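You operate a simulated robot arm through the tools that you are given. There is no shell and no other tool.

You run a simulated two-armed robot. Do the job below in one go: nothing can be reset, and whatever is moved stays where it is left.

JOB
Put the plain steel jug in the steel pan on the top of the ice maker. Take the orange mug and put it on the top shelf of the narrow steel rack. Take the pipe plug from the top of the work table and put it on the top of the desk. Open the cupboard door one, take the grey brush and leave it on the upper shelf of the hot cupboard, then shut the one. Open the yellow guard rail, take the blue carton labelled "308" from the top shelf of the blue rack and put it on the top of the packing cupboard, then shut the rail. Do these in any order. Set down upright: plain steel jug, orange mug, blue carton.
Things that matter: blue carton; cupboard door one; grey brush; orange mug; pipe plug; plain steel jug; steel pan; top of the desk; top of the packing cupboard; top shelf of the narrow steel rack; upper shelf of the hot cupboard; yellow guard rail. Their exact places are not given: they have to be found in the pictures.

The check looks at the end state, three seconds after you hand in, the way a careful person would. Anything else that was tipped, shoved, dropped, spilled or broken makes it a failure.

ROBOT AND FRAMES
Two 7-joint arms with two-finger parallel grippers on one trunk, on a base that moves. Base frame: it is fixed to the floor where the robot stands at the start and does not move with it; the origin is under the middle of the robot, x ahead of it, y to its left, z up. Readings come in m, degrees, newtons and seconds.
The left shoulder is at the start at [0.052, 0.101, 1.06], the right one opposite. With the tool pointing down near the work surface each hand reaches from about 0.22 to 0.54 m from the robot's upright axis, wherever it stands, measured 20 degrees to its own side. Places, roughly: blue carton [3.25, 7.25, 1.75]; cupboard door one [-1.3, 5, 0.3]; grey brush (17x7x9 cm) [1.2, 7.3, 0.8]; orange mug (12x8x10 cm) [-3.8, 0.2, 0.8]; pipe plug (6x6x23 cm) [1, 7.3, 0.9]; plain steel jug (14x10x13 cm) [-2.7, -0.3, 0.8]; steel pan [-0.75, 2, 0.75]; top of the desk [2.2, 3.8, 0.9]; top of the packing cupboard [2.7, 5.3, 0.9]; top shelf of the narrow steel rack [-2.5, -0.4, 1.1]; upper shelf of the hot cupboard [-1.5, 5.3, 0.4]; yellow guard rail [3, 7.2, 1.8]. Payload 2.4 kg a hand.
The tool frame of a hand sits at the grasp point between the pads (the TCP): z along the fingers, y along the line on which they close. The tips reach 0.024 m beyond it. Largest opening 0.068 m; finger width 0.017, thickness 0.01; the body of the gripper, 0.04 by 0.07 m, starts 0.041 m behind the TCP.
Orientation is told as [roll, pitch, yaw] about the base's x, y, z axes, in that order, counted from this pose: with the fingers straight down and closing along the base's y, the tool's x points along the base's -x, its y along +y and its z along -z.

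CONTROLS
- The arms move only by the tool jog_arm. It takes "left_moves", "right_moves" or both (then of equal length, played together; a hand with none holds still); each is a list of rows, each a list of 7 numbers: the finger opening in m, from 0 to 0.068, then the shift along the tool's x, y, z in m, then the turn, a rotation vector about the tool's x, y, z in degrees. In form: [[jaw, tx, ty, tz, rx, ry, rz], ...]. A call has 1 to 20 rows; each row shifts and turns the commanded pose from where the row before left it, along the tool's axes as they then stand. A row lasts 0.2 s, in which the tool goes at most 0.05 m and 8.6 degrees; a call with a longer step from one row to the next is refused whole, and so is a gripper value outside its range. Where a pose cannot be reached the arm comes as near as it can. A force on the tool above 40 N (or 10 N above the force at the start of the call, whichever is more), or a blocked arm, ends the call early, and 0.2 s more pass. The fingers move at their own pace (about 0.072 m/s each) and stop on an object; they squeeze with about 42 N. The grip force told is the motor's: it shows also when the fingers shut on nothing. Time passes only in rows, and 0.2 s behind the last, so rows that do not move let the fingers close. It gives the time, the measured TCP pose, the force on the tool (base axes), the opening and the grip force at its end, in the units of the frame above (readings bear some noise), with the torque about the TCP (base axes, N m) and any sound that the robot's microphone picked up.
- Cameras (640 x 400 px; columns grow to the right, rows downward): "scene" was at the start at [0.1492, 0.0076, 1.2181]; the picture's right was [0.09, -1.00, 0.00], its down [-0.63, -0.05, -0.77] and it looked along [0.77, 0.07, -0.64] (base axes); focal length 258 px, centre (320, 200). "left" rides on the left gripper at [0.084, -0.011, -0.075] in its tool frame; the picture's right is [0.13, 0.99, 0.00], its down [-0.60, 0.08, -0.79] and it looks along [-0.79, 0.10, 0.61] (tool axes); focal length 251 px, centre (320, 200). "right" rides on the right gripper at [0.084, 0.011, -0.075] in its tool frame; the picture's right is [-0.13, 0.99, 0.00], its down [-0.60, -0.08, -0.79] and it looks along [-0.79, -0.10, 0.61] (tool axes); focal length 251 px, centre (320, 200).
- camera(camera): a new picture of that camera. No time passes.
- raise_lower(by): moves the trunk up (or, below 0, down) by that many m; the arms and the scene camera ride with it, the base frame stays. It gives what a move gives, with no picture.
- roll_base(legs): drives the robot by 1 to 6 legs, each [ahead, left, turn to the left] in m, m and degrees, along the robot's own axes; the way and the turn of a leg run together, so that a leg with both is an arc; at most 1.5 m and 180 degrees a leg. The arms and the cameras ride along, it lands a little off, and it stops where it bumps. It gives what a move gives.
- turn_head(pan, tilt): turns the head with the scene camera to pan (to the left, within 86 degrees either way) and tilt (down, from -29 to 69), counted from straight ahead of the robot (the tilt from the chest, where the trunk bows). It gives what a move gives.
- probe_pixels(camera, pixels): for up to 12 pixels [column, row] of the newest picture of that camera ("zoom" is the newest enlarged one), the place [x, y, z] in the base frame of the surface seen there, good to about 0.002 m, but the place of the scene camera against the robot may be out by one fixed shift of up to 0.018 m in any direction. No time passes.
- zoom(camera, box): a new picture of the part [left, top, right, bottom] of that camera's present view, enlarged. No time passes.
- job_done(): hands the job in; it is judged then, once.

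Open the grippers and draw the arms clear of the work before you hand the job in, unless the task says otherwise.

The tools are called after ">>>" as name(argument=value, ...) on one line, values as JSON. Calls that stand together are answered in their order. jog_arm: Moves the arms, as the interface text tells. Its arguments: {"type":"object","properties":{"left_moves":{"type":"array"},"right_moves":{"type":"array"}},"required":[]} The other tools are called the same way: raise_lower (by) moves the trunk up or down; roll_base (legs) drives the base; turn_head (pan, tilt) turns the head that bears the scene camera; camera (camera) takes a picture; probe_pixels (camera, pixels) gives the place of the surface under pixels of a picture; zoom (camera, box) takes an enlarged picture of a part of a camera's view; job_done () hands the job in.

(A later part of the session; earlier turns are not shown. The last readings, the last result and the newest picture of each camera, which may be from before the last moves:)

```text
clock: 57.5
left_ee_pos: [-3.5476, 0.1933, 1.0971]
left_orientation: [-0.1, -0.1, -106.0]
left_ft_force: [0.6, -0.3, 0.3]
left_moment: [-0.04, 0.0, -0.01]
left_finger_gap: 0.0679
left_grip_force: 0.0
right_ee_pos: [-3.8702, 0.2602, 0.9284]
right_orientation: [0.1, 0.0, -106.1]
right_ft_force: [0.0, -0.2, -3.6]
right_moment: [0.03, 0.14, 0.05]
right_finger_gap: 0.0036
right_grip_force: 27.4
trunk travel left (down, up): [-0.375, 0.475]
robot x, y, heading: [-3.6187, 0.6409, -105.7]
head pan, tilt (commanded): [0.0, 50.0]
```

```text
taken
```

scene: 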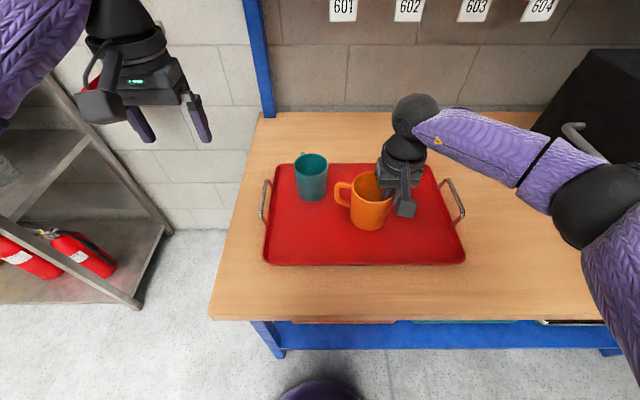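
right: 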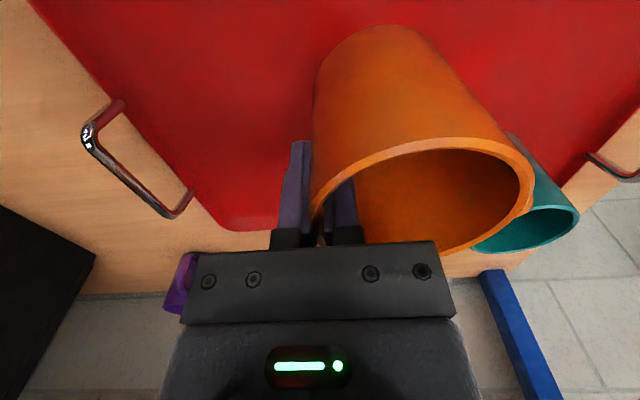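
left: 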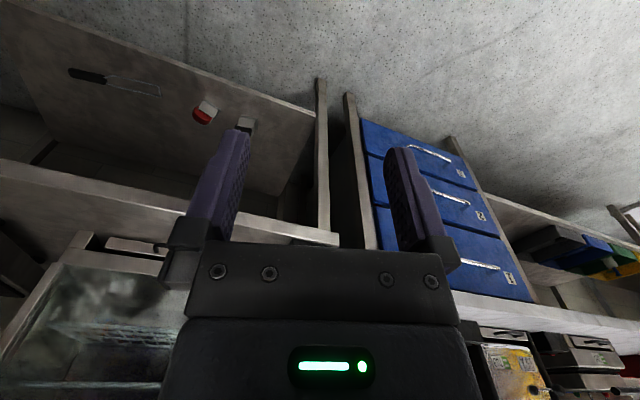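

The mug hangs from the grip (3.6 N) with a clear picture. I lift it another 10 cm gently.

>>> jog_arm(right_moves=[[0, 0, 0, -0.006, 0, 0, 0], [0, 0, 0, -0.01, 0, 0, 0], [0, 0, 0, -0.014, 0, 0, 0], [0, 0, 0, -0.014, 0, 0, 0], [0, 0, 0, -0.014, 0, 0, 0], [0, 0, 0, -0.014, 0, 0, 0], [0, 0, 0, -0.014, 0, 0, 0], [0, 0, 0, -0.01, 0, 0, 0], [0, 0, 0, -0.005, 0, 0, 0], [0, 0, 0, 0, 0, 0, 0]])

>>> raise_lower(by=0.1)

>>> camera(camera="right")

```text
clock: 59.7
left_ee_pos: [-3.5462, 0.1935, 1.0984]
left_orientation: [0.0, 0.1, -106.0]
left_ft_force: [-1.3, -0.3, -0.3]
left_moment: [0.02, 0.01, -0.03]
left_finger_gap: 0.0678
left_grip_force: 0.0
right_ee_pos: [-3.8702, 0.258, 1.0304]
right_orientation: [0.0, 0.0, -106.0]
right_ft_force: [0.4, 0.1, -2.0]
right_moment: [0.01, 0.07, 0.0]
right_finger_gap: 0.0036
right_grip_force: 27.5
trunk travel left (down, up): [-0.375, 0.475]
robot x, y, heading: [-3.6238, 0.6408, -105.9]
head pan, tilt (commanded): [0.0, 50.0]
```

```text
clock: 61.0
left_ee_pos: [-3.5462, 0.1933, 1.1991]
left_orientation: [0.0, 0.1, -106.0]
left_ft_force: [0.5, -0.2, 0.7]
left_moment: [-0.01, 0.0, -0.01]
left_finger_gap: 0.0679
left_grip_force: 0.1
right_ee_pos: [-3.8716, 0.2587, 1.1304]
right_orientation: [-0.1, -0.1, -106.0]
right_ft_force: [-0.8, -0.1, -3.6]
right_moment: [0.05, 0.12, 0.05]
right_finger_gap: 0.0033
right_grip_force: 27.2
trunk travel left (down, up): [-0.475, 0.375]
robot x, y, heading: [-3.6222, 0.6392, -106.1]
head pan, tilt (commanded): [0.0, 50.0]
```

```text
taken
```

right: 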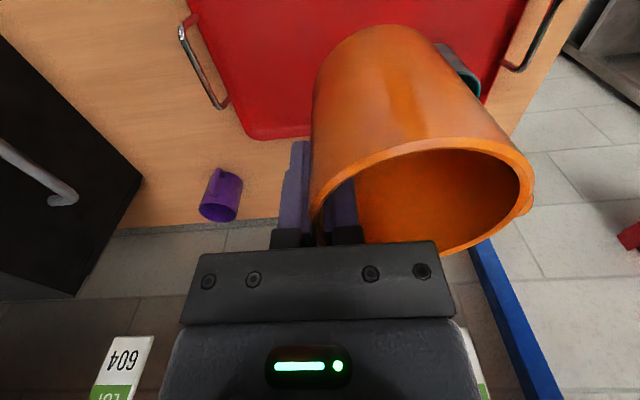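

Held well. I back off 0.45 m and shift left in front of the rack, then look at it.

>>> roll_base(legs=[[-0.45, 0, 0], [0, 0.85, 0]])

>>> turn_head(pan=10, tilt=25)

>>> camera(camera="scene")

>>> camera(camera="right")

```text
clock: 67.8
left_ee_pos: [-2.6038, 0.3958, 1.1982]
left_orientation: [0.0, 0.0, -105.7]
left_ft_force: [0.3, 1.0, -0.3]
left_moment: [-0.01, -0.03, 0.01]
left_finger_gap: 0.068
left_grip_force: 0.0
right_ee_pos: [-2.9294, 0.4599, 1.1299]
right_orientation: [-0.1, 0.0, -105.7]
right_ft_force: [0.9, 0.2, -1.7]
right_moment: [0.06, 0.12, 0.0]
right_finger_gap: 0.0034
right_grip_force: 27.2
trunk travel left (down, up): [-0.475, 0.375]
robot x, y, heading: [-2.6867, 0.8435, -106.0]
head pan, tilt (commanded): [0.0, 50.0]
```

```text
clock: 68.7
left_ee_pos: [-2.6036, 0.3955, 1.1987]
left_orientation: [0.0, -0.1, -105.7]
left_ft_force: [-0.2, 0.6, -0.9]
left_moment: [-0.02, 0.01, 0.01]
left_finger_gap: 0.068
left_grip_force: 0.1
right_ee_pos: [-2.9288, 0.4601, 1.1294]
right_orientation: [0.0, 0.0, -105.8]
right_ft_force: [-0.3, 0.8, -3.1]
right_moment: [0.05, 0.08, 0.0]
right_finger_gap: 0.0037
right_grip_force: 27.2
trunk travel left (down, up): [-0.475, 0.375]
robot x, y, heading: [-2.6845, 0.841, -105.6]
head pan, tilt (commanded): [10.0, 25.0]
```

```text
taken
```

scene: 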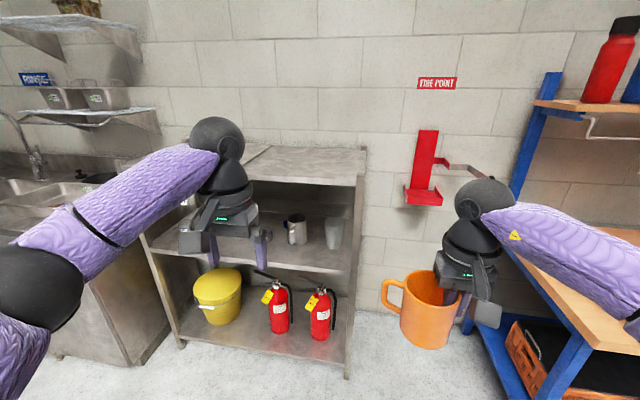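

```text
taken
```

right: 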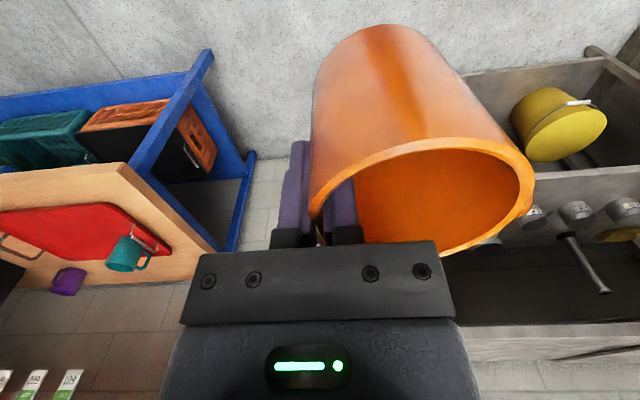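

I see the rack with jugs at (296,228) and (333,232). I zoom in on the rack.

>>> zoom(camera="scene", box=[240, 130, 400, 260])

>>> probe_pixels(camera="zoom", pixels=[[200, 120], [400, 130], [400, 200], [200, 190], [90, 80], [440, 215], [230, 420], [390, 430], [500, 95], [330, 100]])

```text
3.08 times, centred on (320, 195) of scene
```

zoom: 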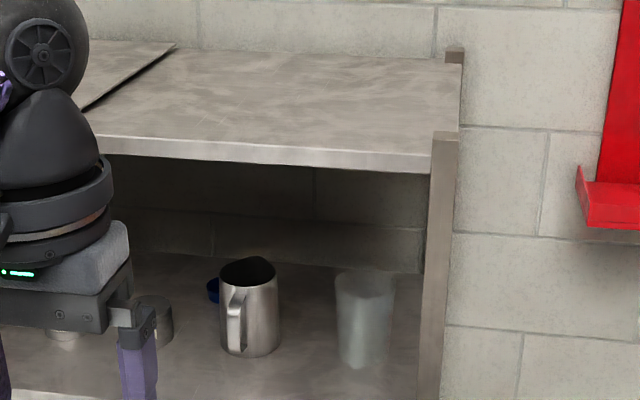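

```text
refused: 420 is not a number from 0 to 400
```

I probe the rack's top shelf, posts, and the jug.

>>> probe_pixels(camera="zoom", pixels=[[200, 120], [400, 130], [430, 160], [120, 145], [440, 60], [440, 215], [250, 350], [260, 310], [238, 320], [360, 350], [500, 95], [330, 100]])

>>> turn_head(pan=30, tilt=30)

>>> camera(camera="scene")

```text
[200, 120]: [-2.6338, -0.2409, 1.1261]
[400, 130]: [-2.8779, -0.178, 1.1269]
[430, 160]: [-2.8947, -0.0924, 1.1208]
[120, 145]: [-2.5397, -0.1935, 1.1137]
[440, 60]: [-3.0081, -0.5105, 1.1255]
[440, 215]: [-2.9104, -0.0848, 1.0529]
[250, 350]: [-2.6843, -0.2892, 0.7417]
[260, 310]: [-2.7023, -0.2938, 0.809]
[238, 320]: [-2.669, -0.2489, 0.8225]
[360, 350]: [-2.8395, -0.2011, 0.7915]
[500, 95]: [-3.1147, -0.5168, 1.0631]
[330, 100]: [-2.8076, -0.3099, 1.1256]
```

```text
clock: 69.5
left_ee_pos: [-2.6048, 0.3959, 1.1978]
left_orientation: [0.0, 0.0, -105.8]
left_ft_force: [-0.4, -0.1, -0.5]
left_moment: [-0.01, -0.02, 0.01]
left_finger_gap: 0.0679
left_grip_force: 0.0
right_ee_pos: [-2.9281, 0.4607, 1.1301]
right_orientation: [0.0, 0.0, -105.9]
right_ft_force: [-0.9, -0.8, -2.6]
right_moment: [0.05, 0.11, 0.02]
right_finger_gap: 0.0037
right_grip_force: 27.4
trunk travel left (down, up): [-0.475, 0.375]
robot x, y, heading: [-2.6846, 0.8413, -105.8]
head pan, tilt (commanded): [30.0, 30.0]
```

```text
taken
```

scene: 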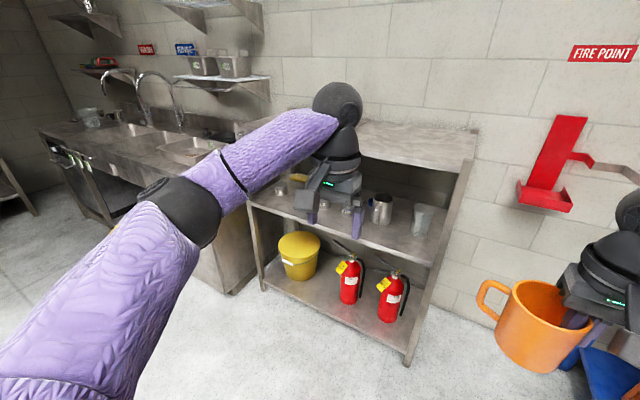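

The rack top is at z≈1.12 with its front right corner at (-2.895,-0.092). I raise the trunk, then move over and closer, stopping short to check.

>>> raise_lower(by=0.12)

>>> roll_base(legs=[[0, 0.28, 0], [0.4, 0, 0]])

>>> turn_head(pan=0, tilt=45)

>>> camera(camera="scene")

```text
clock: 71.0
left_ee_pos: [-2.6041, 0.3958, 1.3176]
left_orientation: [0.0, 0.2, -105.6]
left_ft_force: [0.3, -0.4, 0.5]
left_moment: [-0.03, 0.02, 0.0]
left_finger_gap: 0.0678
left_grip_force: 0.1
right_ee_pos: [-2.9286, 0.4604, 1.248]
right_orientation: [0.0, 0.0, -105.8]
right_ft_force: [-0.4, 0.0, -2.5]
right_moment: [0.07, 0.12, 0.0]
right_finger_gap: 0.0036
right_grip_force: 27.3
trunk travel left (down, up): [-0.595, 0.255]
robot x, y, heading: [-2.6862, 0.8424, -105.7]
head pan, tilt (commanded): [30.0, 30.0]
```

```text
clock: 75.1
left_ee_pos: [-2.4436, -0.0617, 1.3172]
left_orientation: [0.0, 0.1, -105.8]
left_ft_force: [-0.3, -0.3, -0.4]
left_moment: [0.01, -0.01, 0.03]
left_finger_gap: 0.0681
left_grip_force: 0.2
right_ee_pos: [-2.7668, 0.0032, 1.2496]
right_orientation: [0.1, 0.1, -105.8]
right_ft_force: [-0.4, -0.8, -2.9]
right_moment: [0.03, 0.11, 0.0]
right_finger_gap: 0.0033
right_grip_force: 27.0
trunk travel left (down, up): [-0.595, 0.255]
robot x, y, heading: [-2.525, 0.3862, -105.9]
head pan, tilt (commanded): [30.0, 30.0]
```

```text
clock: 76.0
left_ee_pos: [-2.4431, -0.0606, 1.318]
left_orientation: [-0.1, 0.0, -105.8]
left_ft_force: [0.5, 0.3, -0.4]
left_moment: [-0.01, 0.01, -0.04]
left_finger_gap: 0.0682
left_grip_force: 0.0
right_ee_pos: [-2.7675, 0.0038, 1.2502]
right_orientation: [0.1, 0.0, -105.9]
right_ft_force: [-0.1, 0.8, -2.6]
right_moment: [0.03, 0.15, 0.0]
right_finger_gap: 0.0036
right_grip_force: 27.5
trunk travel left (down, up): [-0.595, 0.255]
robot x, y, heading: [-2.5214, 0.3853, -106.0]
head pan, tilt (commanded): [0.0, 45.0]
```

```text
taken
```

scene: 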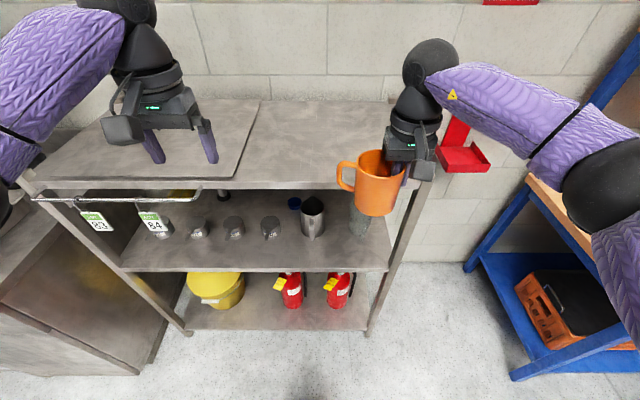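

I probe the lid edge, the front rail with labels 83/84, and the free part of the shelf.

>>> probe_pixels(camera="scene", pixels=[[195, 190], [120, 197], [40, 197], [258, 103], [240, 175], [330, 140], [300, 182], [400, 185], [180, 328], [372, 330], [345, 178], [312, 220]])

>>> turn_head(pan=0, tilt=69)

>>> camera(camera="scene")

```text
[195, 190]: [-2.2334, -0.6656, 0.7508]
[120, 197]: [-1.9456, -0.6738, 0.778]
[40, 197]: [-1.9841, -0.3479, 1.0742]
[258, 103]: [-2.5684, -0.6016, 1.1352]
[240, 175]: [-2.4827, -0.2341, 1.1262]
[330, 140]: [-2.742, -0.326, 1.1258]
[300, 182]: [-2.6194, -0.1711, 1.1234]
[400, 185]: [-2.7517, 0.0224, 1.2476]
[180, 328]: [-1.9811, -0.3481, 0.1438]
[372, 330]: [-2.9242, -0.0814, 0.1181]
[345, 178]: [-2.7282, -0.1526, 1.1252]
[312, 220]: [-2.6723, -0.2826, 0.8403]
```

```text
clock: 76.9
left_ee_pos: [-2.4435, -0.0606, 1.3174]
left_orientation: [0.0, -0.1, -105.8]
left_ft_force: [-0.2, 0.0, -0.2]
left_moment: [0.01, 0.01, -0.01]
left_finger_gap: 0.0681
left_grip_force: 0.0
right_ee_pos: [-2.7682, 0.0034, 1.2498]
right_orientation: [0.1, 0.0, -105.8]
right_ft_force: [-0.2, -0.2, -2.1]
right_moment: [0.05, 0.13, 0.02]
right_finger_gap: 0.0033
right_grip_force: 27.4
trunk travel left (down, up): [-0.595, 0.255]
robot x, y, heading: [-2.5227, 0.3835, -106.0]
head pan, tilt (commanded): [0.0, 68.8]
```

```text
taken
```

scene: 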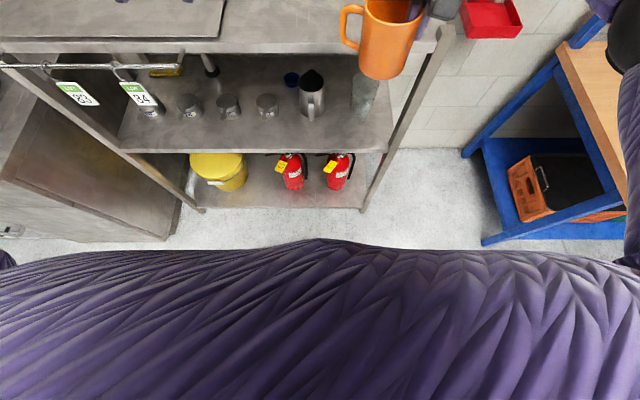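

Chest front is visible at (330,243) and the rail at (100,66). I probe both.

>>> zoom(camera="scene", box=[0, 30, 240, 180])

>>> probe_pixels(camera="scene", pixels=[[330, 243], [200, 262], [450, 255], [330, 330], [20, 66], [100, 67], [75, 92], [138, 93], [170, 66], [312, 110]])

```text
2.67 times, centred on (120, 105) of scene
```

zoom: 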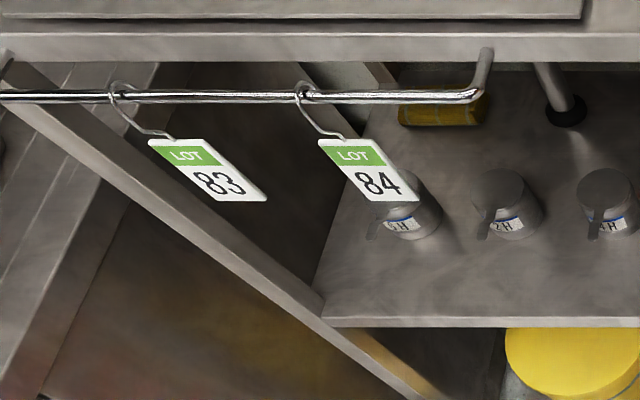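

```text
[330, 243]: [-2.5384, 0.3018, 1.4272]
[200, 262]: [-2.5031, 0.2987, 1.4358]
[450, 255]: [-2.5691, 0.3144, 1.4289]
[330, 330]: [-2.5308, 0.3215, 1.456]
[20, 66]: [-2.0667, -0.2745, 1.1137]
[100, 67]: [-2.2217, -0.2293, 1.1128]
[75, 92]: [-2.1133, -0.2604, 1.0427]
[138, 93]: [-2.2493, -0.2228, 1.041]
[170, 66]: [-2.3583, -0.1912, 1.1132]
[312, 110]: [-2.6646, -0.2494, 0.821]
```

The rail stands only 5 cm out and the chest is 0.085 m ahead of the axis, so there is room. I drive ahead 0.25 m with the mug above the shelf.

>>> roll_base(legs=[[0.25, 0, 0]])

>>> turn_head(pan=-5, tilt=50)

>>> camera(camera="scene")

>>> camera(camera="right")

```text
clock: 78.7
left_ee_pos: [-2.5119, -0.3021, 1.3183]
left_orientation: [0.0, 0.1, -105.8]
left_ft_force: [-0.5, 0.4, 0.0]
left_moment: [0.0, -0.02, -0.01]
left_finger_gap: 0.0678
left_grip_force: 0.0
right_ee_pos: [-2.836, -0.238, 1.2496]
right_orientation: [0.1, 0.1, -105.8]
right_ft_force: [-0.5, -0.5, -2.6]
right_moment: [0.05, 0.12, -0.01]
right_finger_gap: 0.0037
right_grip_force: 27.3
trunk travel left (down, up): [-0.595, 0.255]
robot x, y, heading: [-2.5906, 0.1412, -105.7]
head pan, tilt (commanded): [0.0, 68.8]
```

```text
clock: 79.5
left_ee_pos: [-2.511, -0.3024, 1.3198]
left_orientation: [0.0, 0.0, -105.9]
left_ft_force: [-0.5, 1.1, 1.3]
left_moment: [-0.01, -0.01, 0.0]
left_finger_gap: 0.068
left_grip_force: 0.0
right_ee_pos: [-2.837, -0.2368, 1.2497]
right_orientation: [0.0, 0.0, -105.8]
right_ft_force: [-0.2, -0.4, -2.8]
right_moment: [0.01, 0.1, -0.03]
right_finger_gap: 0.0036
right_grip_force: 27.5
trunk travel left (down, up): [-0.595, 0.255]
robot x, y, heading: [-2.5885, 0.1428, -106.0]
head pan, tilt (commanded): [-5.0, 50.0]
```

```text
taken
```

scene: 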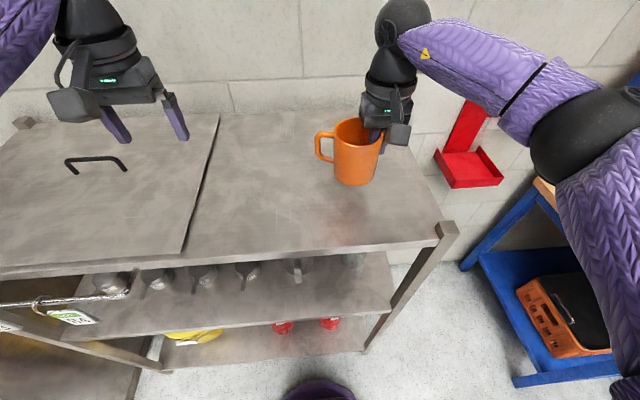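

```text
taken
```

right: 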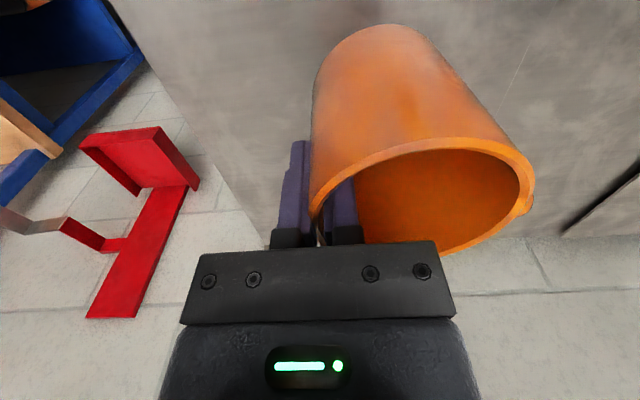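

The mug is over the free part of the top shelf. I measure the shelf height and the mug's bottom with the wrist camera.

>>> probe_pixels(camera="right", pixels=[[250, 60], [280, 120], [500, 60], [550, 120], [380, 28], [325, 60], [450, 60], [215, 100], [420, 142]])

```text
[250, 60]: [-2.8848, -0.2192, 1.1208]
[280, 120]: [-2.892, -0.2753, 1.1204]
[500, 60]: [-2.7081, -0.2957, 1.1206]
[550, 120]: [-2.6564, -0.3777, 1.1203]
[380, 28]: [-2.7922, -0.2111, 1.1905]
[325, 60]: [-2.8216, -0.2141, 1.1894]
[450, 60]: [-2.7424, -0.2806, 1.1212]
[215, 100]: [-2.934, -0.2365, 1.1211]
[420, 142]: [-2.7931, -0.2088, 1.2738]
```

Shelf is at z 1.1206 and the mug bottom at about 1.186. I lower 5.5 cm gently, then check.

>>> jog_arm(right_moves=[[0, 0, 0, 0.006, 0, 0, 0], [0, 0, 0, 0.01, 0, 0, 0], [0, 0, 0, 0.012, 0, 0, 0], [0, 0, 0, 0.012, 0, 0, 0], [0, 0, 0, 0.01, 0, 0, 0], [0, 0, 0, 0.005, 0, 0, 0], [0, 0, 0, 0, 0, 0, 0]])

>>> camera(camera="right")

>>> zoom(camera="scene", box=[280, 90, 440, 220])

```text
clock: 81.1
left_ee_pos: [-2.5116, -0.3026, 1.3185]
left_orientation: [0.0, 0.0, -105.9]
left_ft_force: [0.4, 0.4, -0.4]
left_moment: [0.0, 0.01, 0.04]
left_finger_gap: 0.068
left_grip_force: 0.0
right_ee_pos: [-2.8367, -0.2371, 1.1944]
right_orientation: [0.0, 0.0, -105.8]
right_ft_force: [-0.2, 0.3, -2.8]
right_moment: [0.03, 0.12, 0.01]
right_finger_gap: 0.0035
right_grip_force: 26.7
trunk travel left (down, up): [-0.595, 0.255]
robot x, y, heading: [-2.5918, 0.145, -105.7]
head pan, tilt (commanded): [-5.0, 50.0]
```

```text
taken
```

right: 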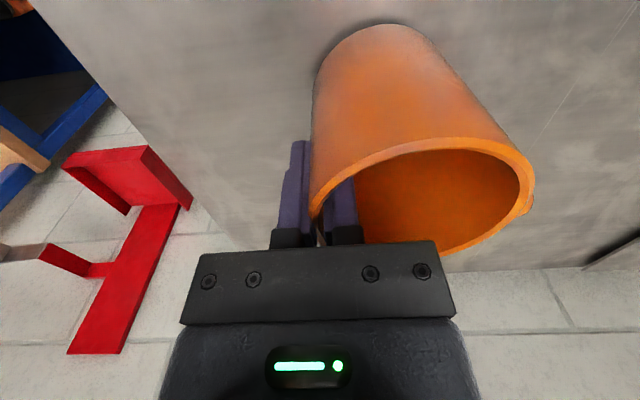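

```text
3.08 times, centred on (360, 155) of scene
```

zoom: 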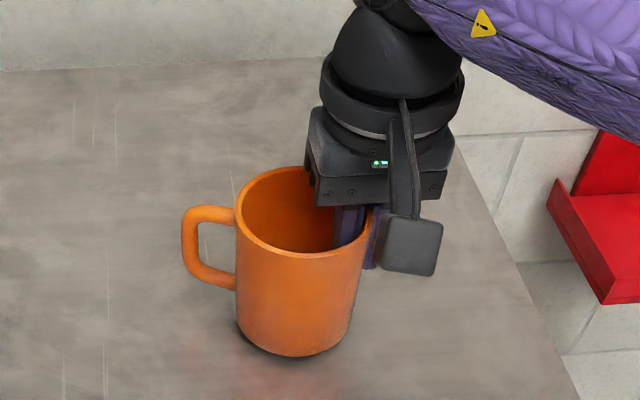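

The mug is just above the shelf and upright, no contact yet (−2.8 N). I lower by 3 mm steps.

>>> jog_arm(right_moves=[[0, 0, 0, 0.003, 0, 0, 0], [0, 0, 0, 0.003, 0, 0, 0], [0, 0, 0, 0, 0, 0, 0]])

>>> jog_arm(right_moves=[[0, 0, 0, 0.002, 0, 0, 0], [0, 0, 0, 0, 0, 0, 0]])

```text
clock: 81.9
left_ee_pos: [-2.5112, -0.3011, 1.319]
left_orientation: [0.0, 0.0, -105.8]
left_ft_force: [0.0, -1.1, 0.7]
left_moment: [-0.01, -0.01, 0.04]
left_finger_gap: 0.0679
left_grip_force: 0.1
right_ee_pos: [-2.8357, -0.2369, 1.1907]
right_orientation: [0.0, -0.1, -105.9]
right_ft_force: [-3.7, 0.0, 15.0]
right_moment: [-0.27, -0.82, -0.12]
right_finger_gap: 0.0035
right_grip_force: 27.1
trunk travel left (down, up): [-0.595, 0.255]
robot x, y, heading: [-2.5864, 0.1437, -105.8]
head pan, tilt (commanded): [-5.0, 50.0]
```

```text
clock: 82.5
left_ee_pos: [-2.5119, -0.2996, 1.319]
left_orientation: [-0.1, 0.0, -105.8]
left_ft_force: [0.6, -0.3, -0.6]
left_moment: [0.01, 0.01, -0.03]
left_finger_gap: 0.0681
left_grip_force: 0.1
right_ee_pos: [-2.8361, -0.2365, 1.1879]
right_orientation: [0.1, -0.1, -105.9]
right_ft_force: [-3.9, -1.0, 17.9]
right_moment: [-0.27, -0.98, -0.1]
right_finger_gap: 0.0038
right_grip_force: 27.5
trunk travel left (down, up): [-0.595, 0.255]
robot x, y, heading: [-2.5865, 0.1457, -105.8]
head pan, tilt (commanded): [-5.0, 50.0]
```

Contact with the shelf (about 15–18 N). I open the jaws moderately to release.

>>> jog_arm(right_moves=[[0.01, 0, 0, 0, 0, 0, 0], [0.02, 0, 0, 0, 0, 0, 0], [0.035, 0, 0, 0, 0, 0, 0], [0.035, 0, 0, 0, 0, 0, 0]])

>>> camera(camera="right")

>>> zoom(camera="scene", box=[280, 90, 440, 220])

```text
clock: 83.5
left_ee_pos: [-2.5118, -0.3021, 1.3187]
left_orientation: [0.0, 0.1, -105.8]
left_ft_force: [-0.3, -0.3, 0.7]
left_moment: [-0.01, -0.01, -0.01]
left_finger_gap: 0.0683
left_grip_force: 0.1
right_ee_pos: [-2.8361, -0.2372, 1.1864]
right_orientation: [0.0, -0.1, -105.8]
right_ft_force: [-0.3, -0.8, -0.9]
right_moment: [-0.01, -0.01, -0.03]
right_finger_gap: 0.035
right_grip_force: 0.0
trunk travel left (down, up): [-0.595, 0.255]
robot x, y, heading: [-2.5902, 0.1447, -106.2]
head pan, tilt (commanded): [-5.0, 50.0]
```

```text
taken
```

right: 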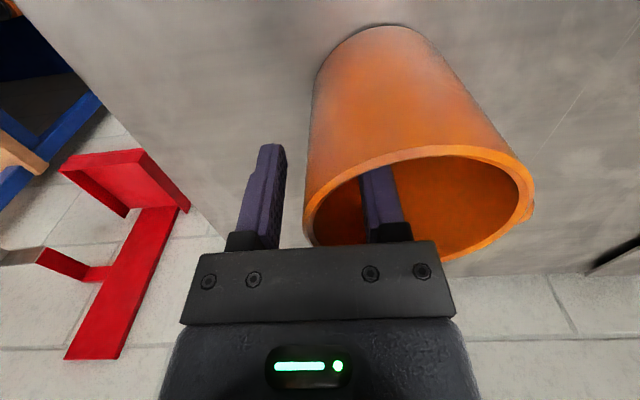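

```text
3.08 times, centred on (360, 155) of scene
```

zoom: 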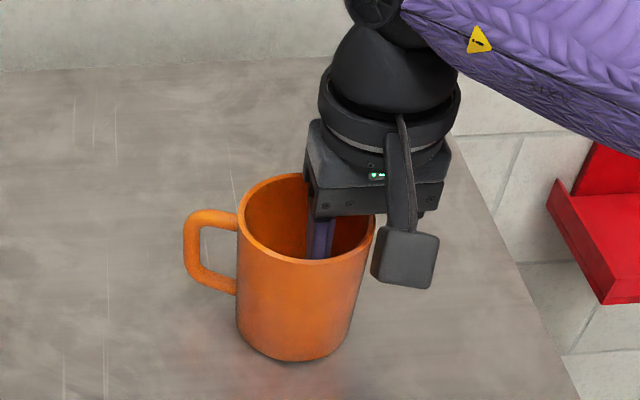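

The mug stands, fingers clear of the wall on both sides. I rise straight up 12 cm.

>>> jog_arm(right_moves=[[0.035, 0, 0, -0.02, 0, 0, 0], [0.035, 0, 0, -0.03, 0, 0, 0], [0.035, 0, 0, -0.035, 0, 0, 0], [0.035, 0, 0, -0.035, 0, 0, 0], [0.035, 0, 0, 0, 0, 0, 0]])

>>> camera(camera="scene")

```text
clock: 84.7
left_ee_pos: [-2.5131, -0.3026, 1.3172]
left_orientation: [0.0, 0.0, -105.8]
left_ft_force: [-0.6, 0.0, 0.2]
left_moment: [0.02, 0.01, -0.01]
left_finger_gap: 0.0679
left_grip_force: 0.1
right_ee_pos: [-2.837, -0.2376, 1.3083]
right_orientation: [0.0, 0.0, -105.8]
right_ft_force: [0.0, -1.7, -0.2]
right_moment: [-0.01, 0.02, 0.0]
right_finger_gap: 0.0351
right_grip_force: 0.0
trunk travel left (down, up): [-0.595, 0.255]
robot x, y, heading: [-2.5866, 0.1414, -105.6]
head pan, tilt (commanded): [-5.0, 50.0]
```

```text
taken
```

scene: 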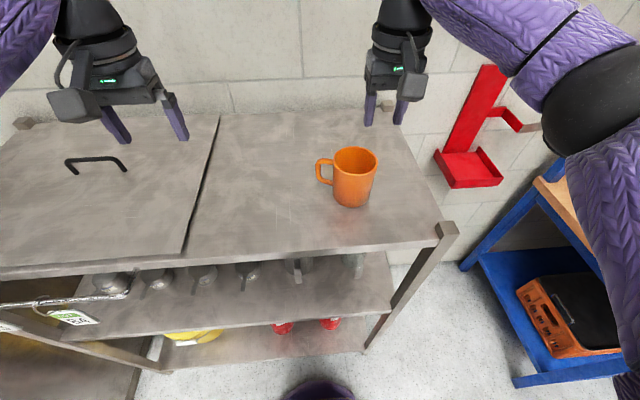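

The orange mug stands on the top shelf. I back off 0.4 m and lower the trunk to look at the jug on the middle shelf.

>>> roll_base(legs=[[-0.4, 0, 0]])

>>> raise_lower(by=-0.3)

>>> turn_head(pan=-5, tilt=35)

>>> camera(camera="scene")

```text
clock: 87.2
left_ee_pos: [-2.4012, 0.0826, 1.3177]
left_orientation: [0.0, 0.0, -105.8]
left_ft_force: [0.5, -0.3, 0.0]
left_moment: [-0.01, 0.01, 0.01]
left_finger_gap: 0.0683
left_grip_force: 0.1
right_ee_pos: [-2.7273, 0.1479, 1.3072]
right_orientation: [0.0, 0.0, -105.8]
right_ft_force: [-0.3, 0.2, 0.0]
right_moment: [-0.05, 0.0, 0.04]
right_finger_gap: 0.0349
right_grip_force: 0.1
trunk travel left (down, up): [-0.595, 0.255]
robot x, y, heading: [-2.4811, 0.5276, -106.0]
head pan, tilt (commanded): [-5.0, 50.0]
```

```text
clock: 90.2
left_ee_pos: [-2.4026, 0.0826, 1.0181]
left_orientation: [0.0, -0.1, -105.8]
left_ft_force: [-0.8, 0.3, -0.5]
left_moment: [0.01, 0.01, 0.01]
left_finger_gap: 0.068
left_grip_force: 0.0
right_ee_pos: [-2.727, 0.1477, 1.0085]
right_orientation: [0.0, 0.1, -105.9]
right_ft_force: [-0.8, 0.2, 0.2]
right_moment: [-0.03, 0.0, -0.04]
right_finger_gap: 0.035
right_grip_force: 0.1
trunk travel left (down, up): [-0.295, 0.554]
robot x, y, heading: [-2.482, 0.5257, -105.8]
head pan, tilt (commanded): [-5.0, 50.0]
```

```text
clock: 91.0
left_ee_pos: [-2.4019, 0.0826, 1.0185]
left_orientation: [0.0, 0.0, -105.9]
left_ft_force: [0.1, 0.4, -0.6]
left_moment: [-0.01, 0.03, 0.0]
left_finger_gap: 0.0676
left_grip_force: 0.1
right_ee_pos: [-2.7262, 0.1477, 1.0082]
right_orientation: [0.0, 0.0, -105.9]
right_ft_force: [0.0, -0.2, 0.1]
right_moment: [0.0, -0.01, 0.05]
right_finger_gap: 0.0349
right_grip_force: 0.0
trunk travel left (down, up): [-0.295, 0.554]
robot x, y, heading: [-2.4811, 0.525, -106.1]
head pan, tilt (commanded): [-5.0, 35.0]
```

```text
taken
```

scene: 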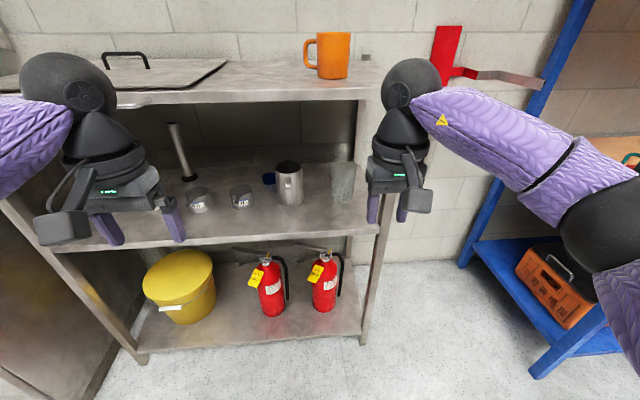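

I zoom on the jug at (289,185) to see its handle and spout.

>>> zoom(camera="scene", box=[220, 140, 380, 240])

>>> probe_pixels(camera="zoom", pixels=[[240, 110], [330, 110], [250, 140], [248, 200], [280, 160], [280, 245], [325, 225], [290, 90], [260, 100], [310, 262], [450, 200], [100, 250]])

```text
4.00 times, centred on (300, 190) of scene
```

zoom: 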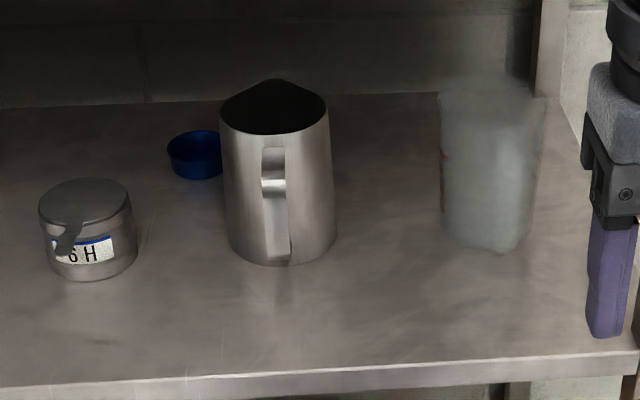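

```text
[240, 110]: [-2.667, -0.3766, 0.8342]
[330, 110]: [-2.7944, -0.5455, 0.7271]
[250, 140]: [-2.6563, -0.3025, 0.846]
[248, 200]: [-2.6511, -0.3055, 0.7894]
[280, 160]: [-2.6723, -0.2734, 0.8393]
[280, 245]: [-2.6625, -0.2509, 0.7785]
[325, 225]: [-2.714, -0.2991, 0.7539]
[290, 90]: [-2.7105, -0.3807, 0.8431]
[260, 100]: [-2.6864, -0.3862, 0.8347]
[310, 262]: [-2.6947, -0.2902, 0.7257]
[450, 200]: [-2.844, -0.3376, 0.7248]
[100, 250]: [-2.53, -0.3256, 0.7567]
```

The jug stands on the middle shelf (z≈0.725) with its handle toward me and the "6 H" tin to its left. I pull the right hand back and tilt the left hand 45° forward to reach under the top shelf, then look with its camera.

>>> jog_arm(left_moves=[[0.068, 0, 0, 0.02, 0, -7.5, 0], [0.068, 0, 0, 0.02, 0, -7.5, 0], [0.068, 0, 0, 0.02, 0, -7.5, 0], [0.068, 0, 0, 0, 0, -7.5, 0], [0.068, 0, 0, 0, 0, -7.5, 0], [0.068, 0, 0, 0, 0, -7.5, 0], [0.068, 0, 0, 0, 0, 0, 0]], right_moves=[[0.04, 0.04, 0, 0, 0, 0, 0], [0.04, 0.04, 0, 0, 0, 0, 0], [0.04, 0.04, 0, 0, 0, 0, 0], [0.04, 0.04, 0, 0, 0, 0, 0], [0.04, 0.04, 0, 0, 0, 0, 0], [0.04, 0.02, 0, 0, 0, 0, 0], [0.04, 0, 0, 0, 0, 0, 0]])

>>> camera(camera="left")

>>> camera(camera="scene")

```text
clock: 92.6
left_ee_pos: [-2.4042, 0.0746, 0.9572]
left_orientation: [-0.1, -45.1, -105.8]
left_ft_force: [0.6, 0.5, -0.3]
left_moment: [-0.01, -0.03, -0.02]
left_finger_gap: 0.0677
left_grip_force: 0.0
right_ee_pos: [-2.6688, 0.3561, 1.0099]
right_orientation: [0.0, -0.1, -105.9]
right_ft_force: [0.3, 0.1, -0.6]
right_moment: [0.01, -0.03, -0.03]
right_finger_gap: 0.04
right_grip_force: 0.0
trunk travel left (down, up): [-0.295, 0.554]
robot x, y, heading: [-2.4815, 0.5286, -106.1]
head pan, tilt (commanded): [-5.0, 35.0]
```

```text
taken
```

left: 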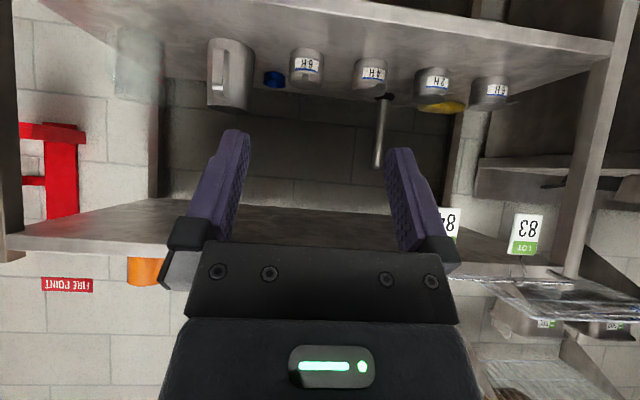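

```text
taken
```

scene: 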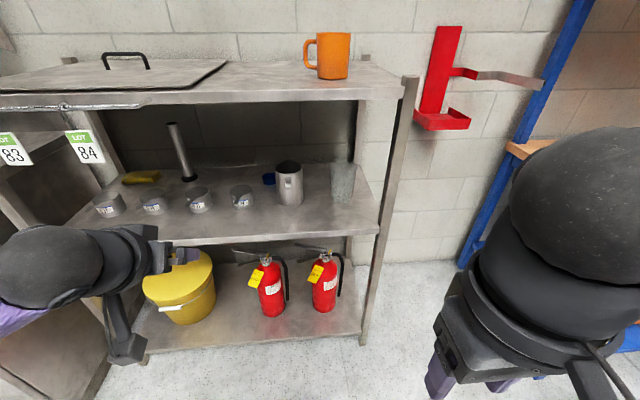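

The left camera (upside down) shows the jug at (232,73). I zoom in on it and probe it and the shelf.

>>> zoom(camera="left", box=[100, 10, 340, 160])

>>> probe_pixels(camera="left", pixels=[[210, 70], [250, 70], [232, 100], [222, 65], [222, 80], [240, 100], [213, 100], [300, 85], [135, 95], [232, 45], [300, 220], [100, 245]])

```text
2.67 times, centred on (220, 85) of left
```

zoom: 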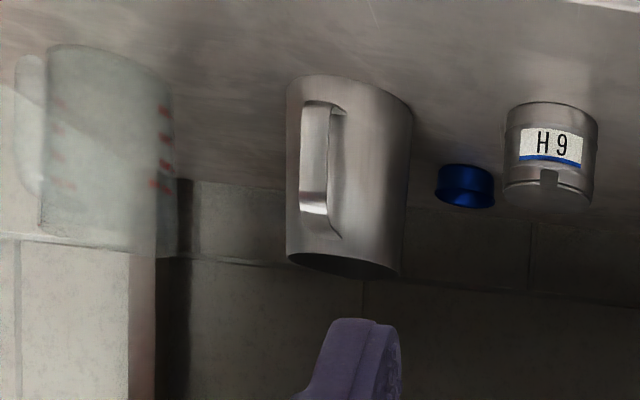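

```text
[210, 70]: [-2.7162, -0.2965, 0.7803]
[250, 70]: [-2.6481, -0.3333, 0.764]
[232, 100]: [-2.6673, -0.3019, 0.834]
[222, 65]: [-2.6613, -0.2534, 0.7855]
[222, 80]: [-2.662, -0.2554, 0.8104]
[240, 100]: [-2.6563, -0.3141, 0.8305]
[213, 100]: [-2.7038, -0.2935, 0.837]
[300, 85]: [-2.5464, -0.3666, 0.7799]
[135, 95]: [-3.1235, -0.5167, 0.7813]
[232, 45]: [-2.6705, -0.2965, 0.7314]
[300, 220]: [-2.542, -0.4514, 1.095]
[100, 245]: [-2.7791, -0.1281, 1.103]
```

The jug centre is about (-2.693, -0.336), diameter ~0.09, handle straight toward me. I tilt the left tool to 30° below horizontal, lower it to z≈0.885, then drive so that it stands in front of the jug's left rim.

>>> jog_arm(left_moves=[[0.045, 0, 0, 0, 0, -7.5, 0], [0.045, 0, 0, 0, 0, -7.5, 0], [0.045, 0.03, 0, 0.0175, 0, 0, 0], [0.045, 0.03, 0, 0.0175, 0, 0, 0], [0.045, 0, 0, 0, 0, 0, 0]])

>>> roll_base(legs=[[0, -0.107, 0], [0.3, 0, 0]])

>>> camera(camera="left")

>>> camera(camera="scene")

```text
clock: 93.8
left_ee_pos: [-2.405, 0.0757, 0.8892]
left_orientation: [0.0, -60.0, -105.9]
left_ft_force: [0.0, 0.2, 0.3]
left_moment: [-0.03, 0.01, -0.02]
left_finger_gap: 0.0448
left_grip_force: 0.0
right_ee_pos: [-2.6688, 0.356, 1.0089]
right_orientation: [0.0, 0.1, -105.9]
right_ft_force: [0.2, 0.3, 0.2]
right_moment: [-0.02, -0.02, 0.02]
right_finger_gap: 0.04
right_grip_force: 0.0
trunk travel left (down, up): [-0.295, 0.554]
robot x, y, heading: [-2.4815, 0.5236, -106.1]
head pan, tilt (commanded): [-5.0, 35.0]
```

```text
clock: 96.6
left_ee_pos: [-2.5902, -0.1856, 0.8891]
left_orientation: [0.0, -60.0, -105.9]
left_ft_force: [0.0, 0.0, -0.6]
left_moment: [-0.05, -0.01, 0.01]
left_finger_gap: 0.0451
left_grip_force: 0.0
right_ee_pos: [-2.8538, 0.0981, 1.0083]
right_orientation: [0.0, 0.0, -105.8]
right_ft_force: [0.2, 0.3, -0.1]
right_moment: [0.02, 0.01, -0.01]
right_finger_gap: 0.0401
right_grip_force: 0.0
trunk travel left (down, up): [-0.295, 0.554]
robot x, y, heading: [-2.6668, 0.2704, -105.8]
head pan, tilt (commanded): [-5.0, 35.0]
```

```text
taken
```

left: 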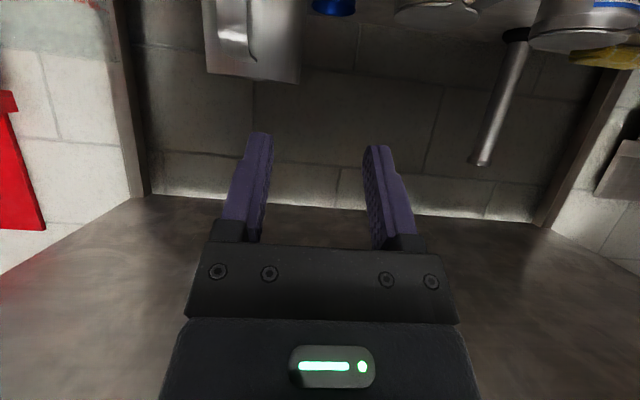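

```text
taken
```

scene: 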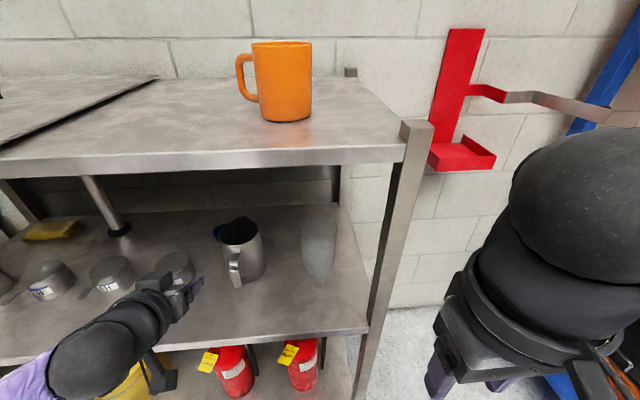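

The jug's rim shows in the left camera as the lower edge of the steel shape near (250,78). I zoom and probe it.

>>> zoom(camera="left", box=[180, 0, 340, 100])

>>> zoom(camera="scene", box=[120, 180, 360, 330])

```text
4.00 times, centred on (260, 50) of left
```

zoom: 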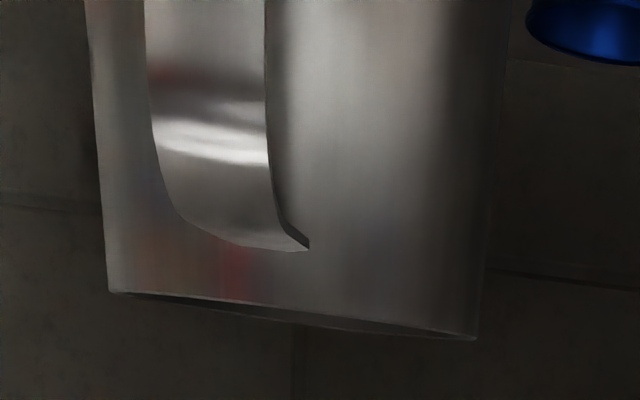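

```text
2.67 times, centred on (240, 255) of scene
```

zoom: 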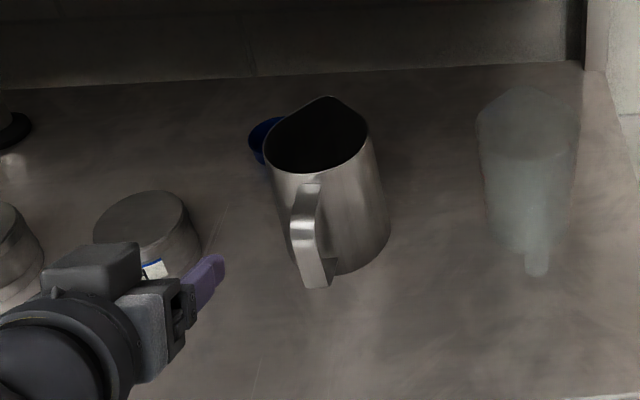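

I probe the rim and sides in the left picture and in the scene zoom.

>>> probe_pixels(camera="left", pixels=[[208, 71], [297, 83], [252, 78], [230, 75], [275, 80], [302, 50], [204, 50], [228, 35], [290, 60], [215, 60]])

>>> probe_pixels(camera="zoom", pixels=[[266, 155], [366, 143], [320, 172], [330, 98], [285, 168], [350, 165], [275, 130], [310, 195], [305, 240], [315, 283], [315, 130], [345, 260]])

```text
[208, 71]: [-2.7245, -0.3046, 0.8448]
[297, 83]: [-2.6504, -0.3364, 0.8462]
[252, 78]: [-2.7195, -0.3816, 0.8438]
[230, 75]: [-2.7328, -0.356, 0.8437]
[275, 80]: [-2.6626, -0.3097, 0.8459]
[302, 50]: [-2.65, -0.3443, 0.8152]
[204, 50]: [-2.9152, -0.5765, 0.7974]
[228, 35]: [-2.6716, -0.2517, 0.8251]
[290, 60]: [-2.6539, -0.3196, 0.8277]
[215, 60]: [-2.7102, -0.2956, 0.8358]
```

```text
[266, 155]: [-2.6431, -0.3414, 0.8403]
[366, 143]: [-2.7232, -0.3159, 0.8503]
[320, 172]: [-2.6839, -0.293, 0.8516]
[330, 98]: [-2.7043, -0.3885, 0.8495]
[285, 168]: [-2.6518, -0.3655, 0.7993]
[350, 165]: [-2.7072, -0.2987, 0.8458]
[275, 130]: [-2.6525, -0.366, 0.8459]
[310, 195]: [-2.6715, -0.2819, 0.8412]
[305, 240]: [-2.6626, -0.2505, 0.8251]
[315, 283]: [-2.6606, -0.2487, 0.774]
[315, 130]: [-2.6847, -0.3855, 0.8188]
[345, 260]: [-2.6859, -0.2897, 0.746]
```

Rim centre ≈(-2.693,-0.340), radius 0.044, rim z 0.846. I yaw the left tool 20° to keep its camera clear of the jug's handle and shift left, then check the pose before going in.

>>> jog_arm(left_moves=[[0.045, 0, 0, 0, 5.77, 0, 3.33], [0.045, 0, 0, 0, 5.77, 0, 3.33], [0.045, 0, 0, 0, 5.77, 0, 3.33], [0.045, 0, 0.025, 0, 0, 0, 0], [0.045, 0, 0.026, 0, 0, 0, 0], [0.045, 0, 0, 0, 0, 0, 0]])

>>> camera(camera="scene")

>>> camera(camera="left")

```text
clock: 98.0
left_ee_pos: [-2.5482, -0.2143, 0.8897]
left_orientation: [0.0, -60.0, -125.8]
left_ft_force: [1.3, -0.5, 0.3]
left_moment: [-0.02, 0.0, 0.01]
left_finger_gap: 0.0449
left_grip_force: 0.1
right_ee_pos: [-2.8538, 0.0971, 1.0088]
right_orientation: [0.1, 0.0, -105.9]
right_ft_force: [-0.5, -0.8, -0.1]
right_moment: [0.03, 0.0, 0.0]
right_finger_gap: 0.0401
right_grip_force: 0.0
trunk travel left (down, up): [-0.295, 0.554]
robot x, y, heading: [-2.6635, 0.2662, -106.0]
head pan, tilt (commanded): [-5.0, 35.0]
```

```text
taken
```

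scene: 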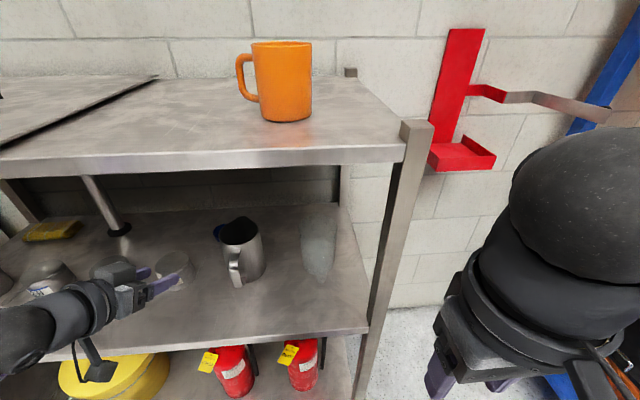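

```text
taken
```

left: 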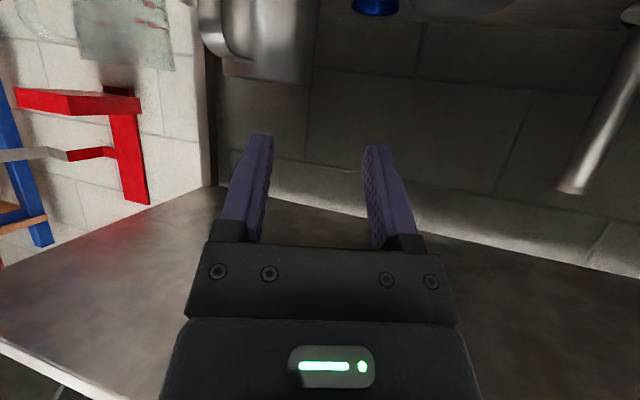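

Now I slide the left hand forward over the jug's rim at constant height (0.185 m), then check before lowering.

>>> jog_arm(left_moves=[[0.045, -0.0185, 0, 0.0321, 0, 0, 0], [0.045, -0.0185, 0, 0.0321, 0, 0, 0], [0.045, -0.0185, 0, 0.0321, 0, 0, 0], [0.045, -0.0185, 0, 0.0321, 0, 0, 0], [0.045, -0.0185, 0, 0.0321, 0, 0, 0], [0.045, 0, 0, 0, 0, 0, 0]])

>>> camera(camera="left")

>>> camera(camera="scene")

>>> zoom(camera="scene", box=[120, 160, 330, 320])

```text
clock: 99.4
left_ee_pos: [-2.6594, -0.3661, 0.89]
left_orientation: [0.0, -60.0, -126.1]
left_ft_force: [-0.3, -1.5, 0.4]
left_moment: [0.0, 0.03, -0.01]
left_finger_gap: 0.045
left_grip_force: 0.0
right_ee_pos: [-2.8536, 0.0977, 1.009]
right_orientation: [0.0, 0.0, -105.9]
right_ft_force: [-0.8, -0.3, 0.3]
right_moment: [0.0, 0.0, 0.0]
right_finger_gap: 0.0401
right_grip_force: 0.1
trunk travel left (down, up): [-0.295, 0.554]
robot x, y, heading: [-2.6684, 0.2688, -106.0]
head pan, tilt (commanded): [-5.0, 35.0]
```

```text
taken
```

left: 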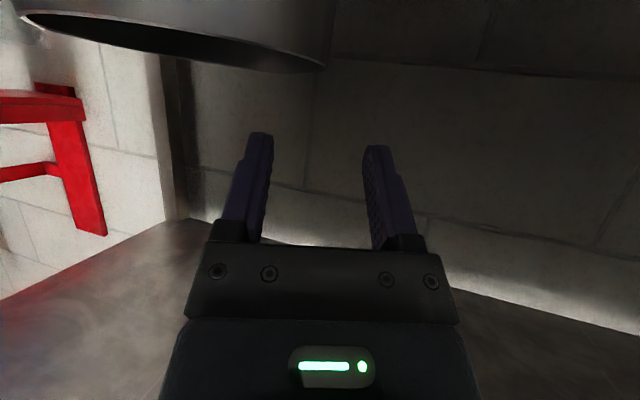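

```text
taken
```

scene: 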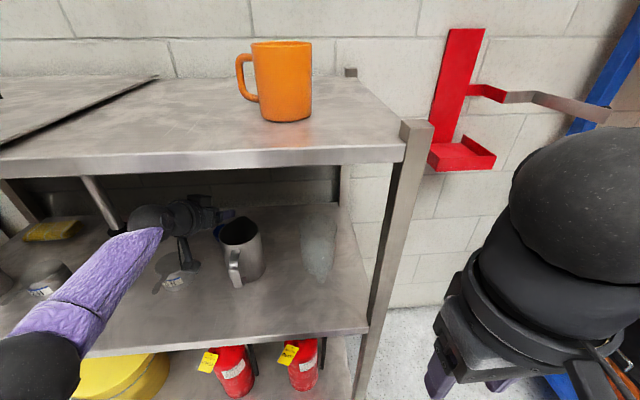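

```text
2.50 times, centred on (225, 240) of scene
```

zoom: 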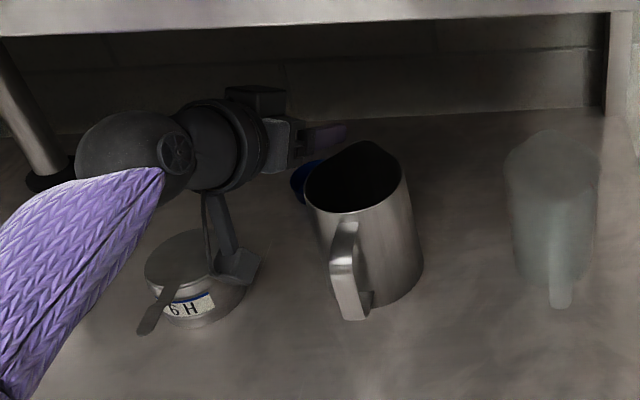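

I verify the rim against the hand with the left camera: rim ends at (325,66) and its near/far edge.

>>> probe_pixels(camera="left", pixels=[[322, 65], [300, 66], [250, 62], [200, 60], [120, 38], [250, 45], [60, 15], [330, 40], [150, 14]])

```text
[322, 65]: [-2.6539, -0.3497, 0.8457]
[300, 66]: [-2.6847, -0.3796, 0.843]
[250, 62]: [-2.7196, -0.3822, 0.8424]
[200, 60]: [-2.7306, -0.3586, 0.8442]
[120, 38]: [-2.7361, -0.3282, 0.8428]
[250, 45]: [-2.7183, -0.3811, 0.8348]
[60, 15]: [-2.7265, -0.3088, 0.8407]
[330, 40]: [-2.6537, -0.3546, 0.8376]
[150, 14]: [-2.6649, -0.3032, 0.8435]
```

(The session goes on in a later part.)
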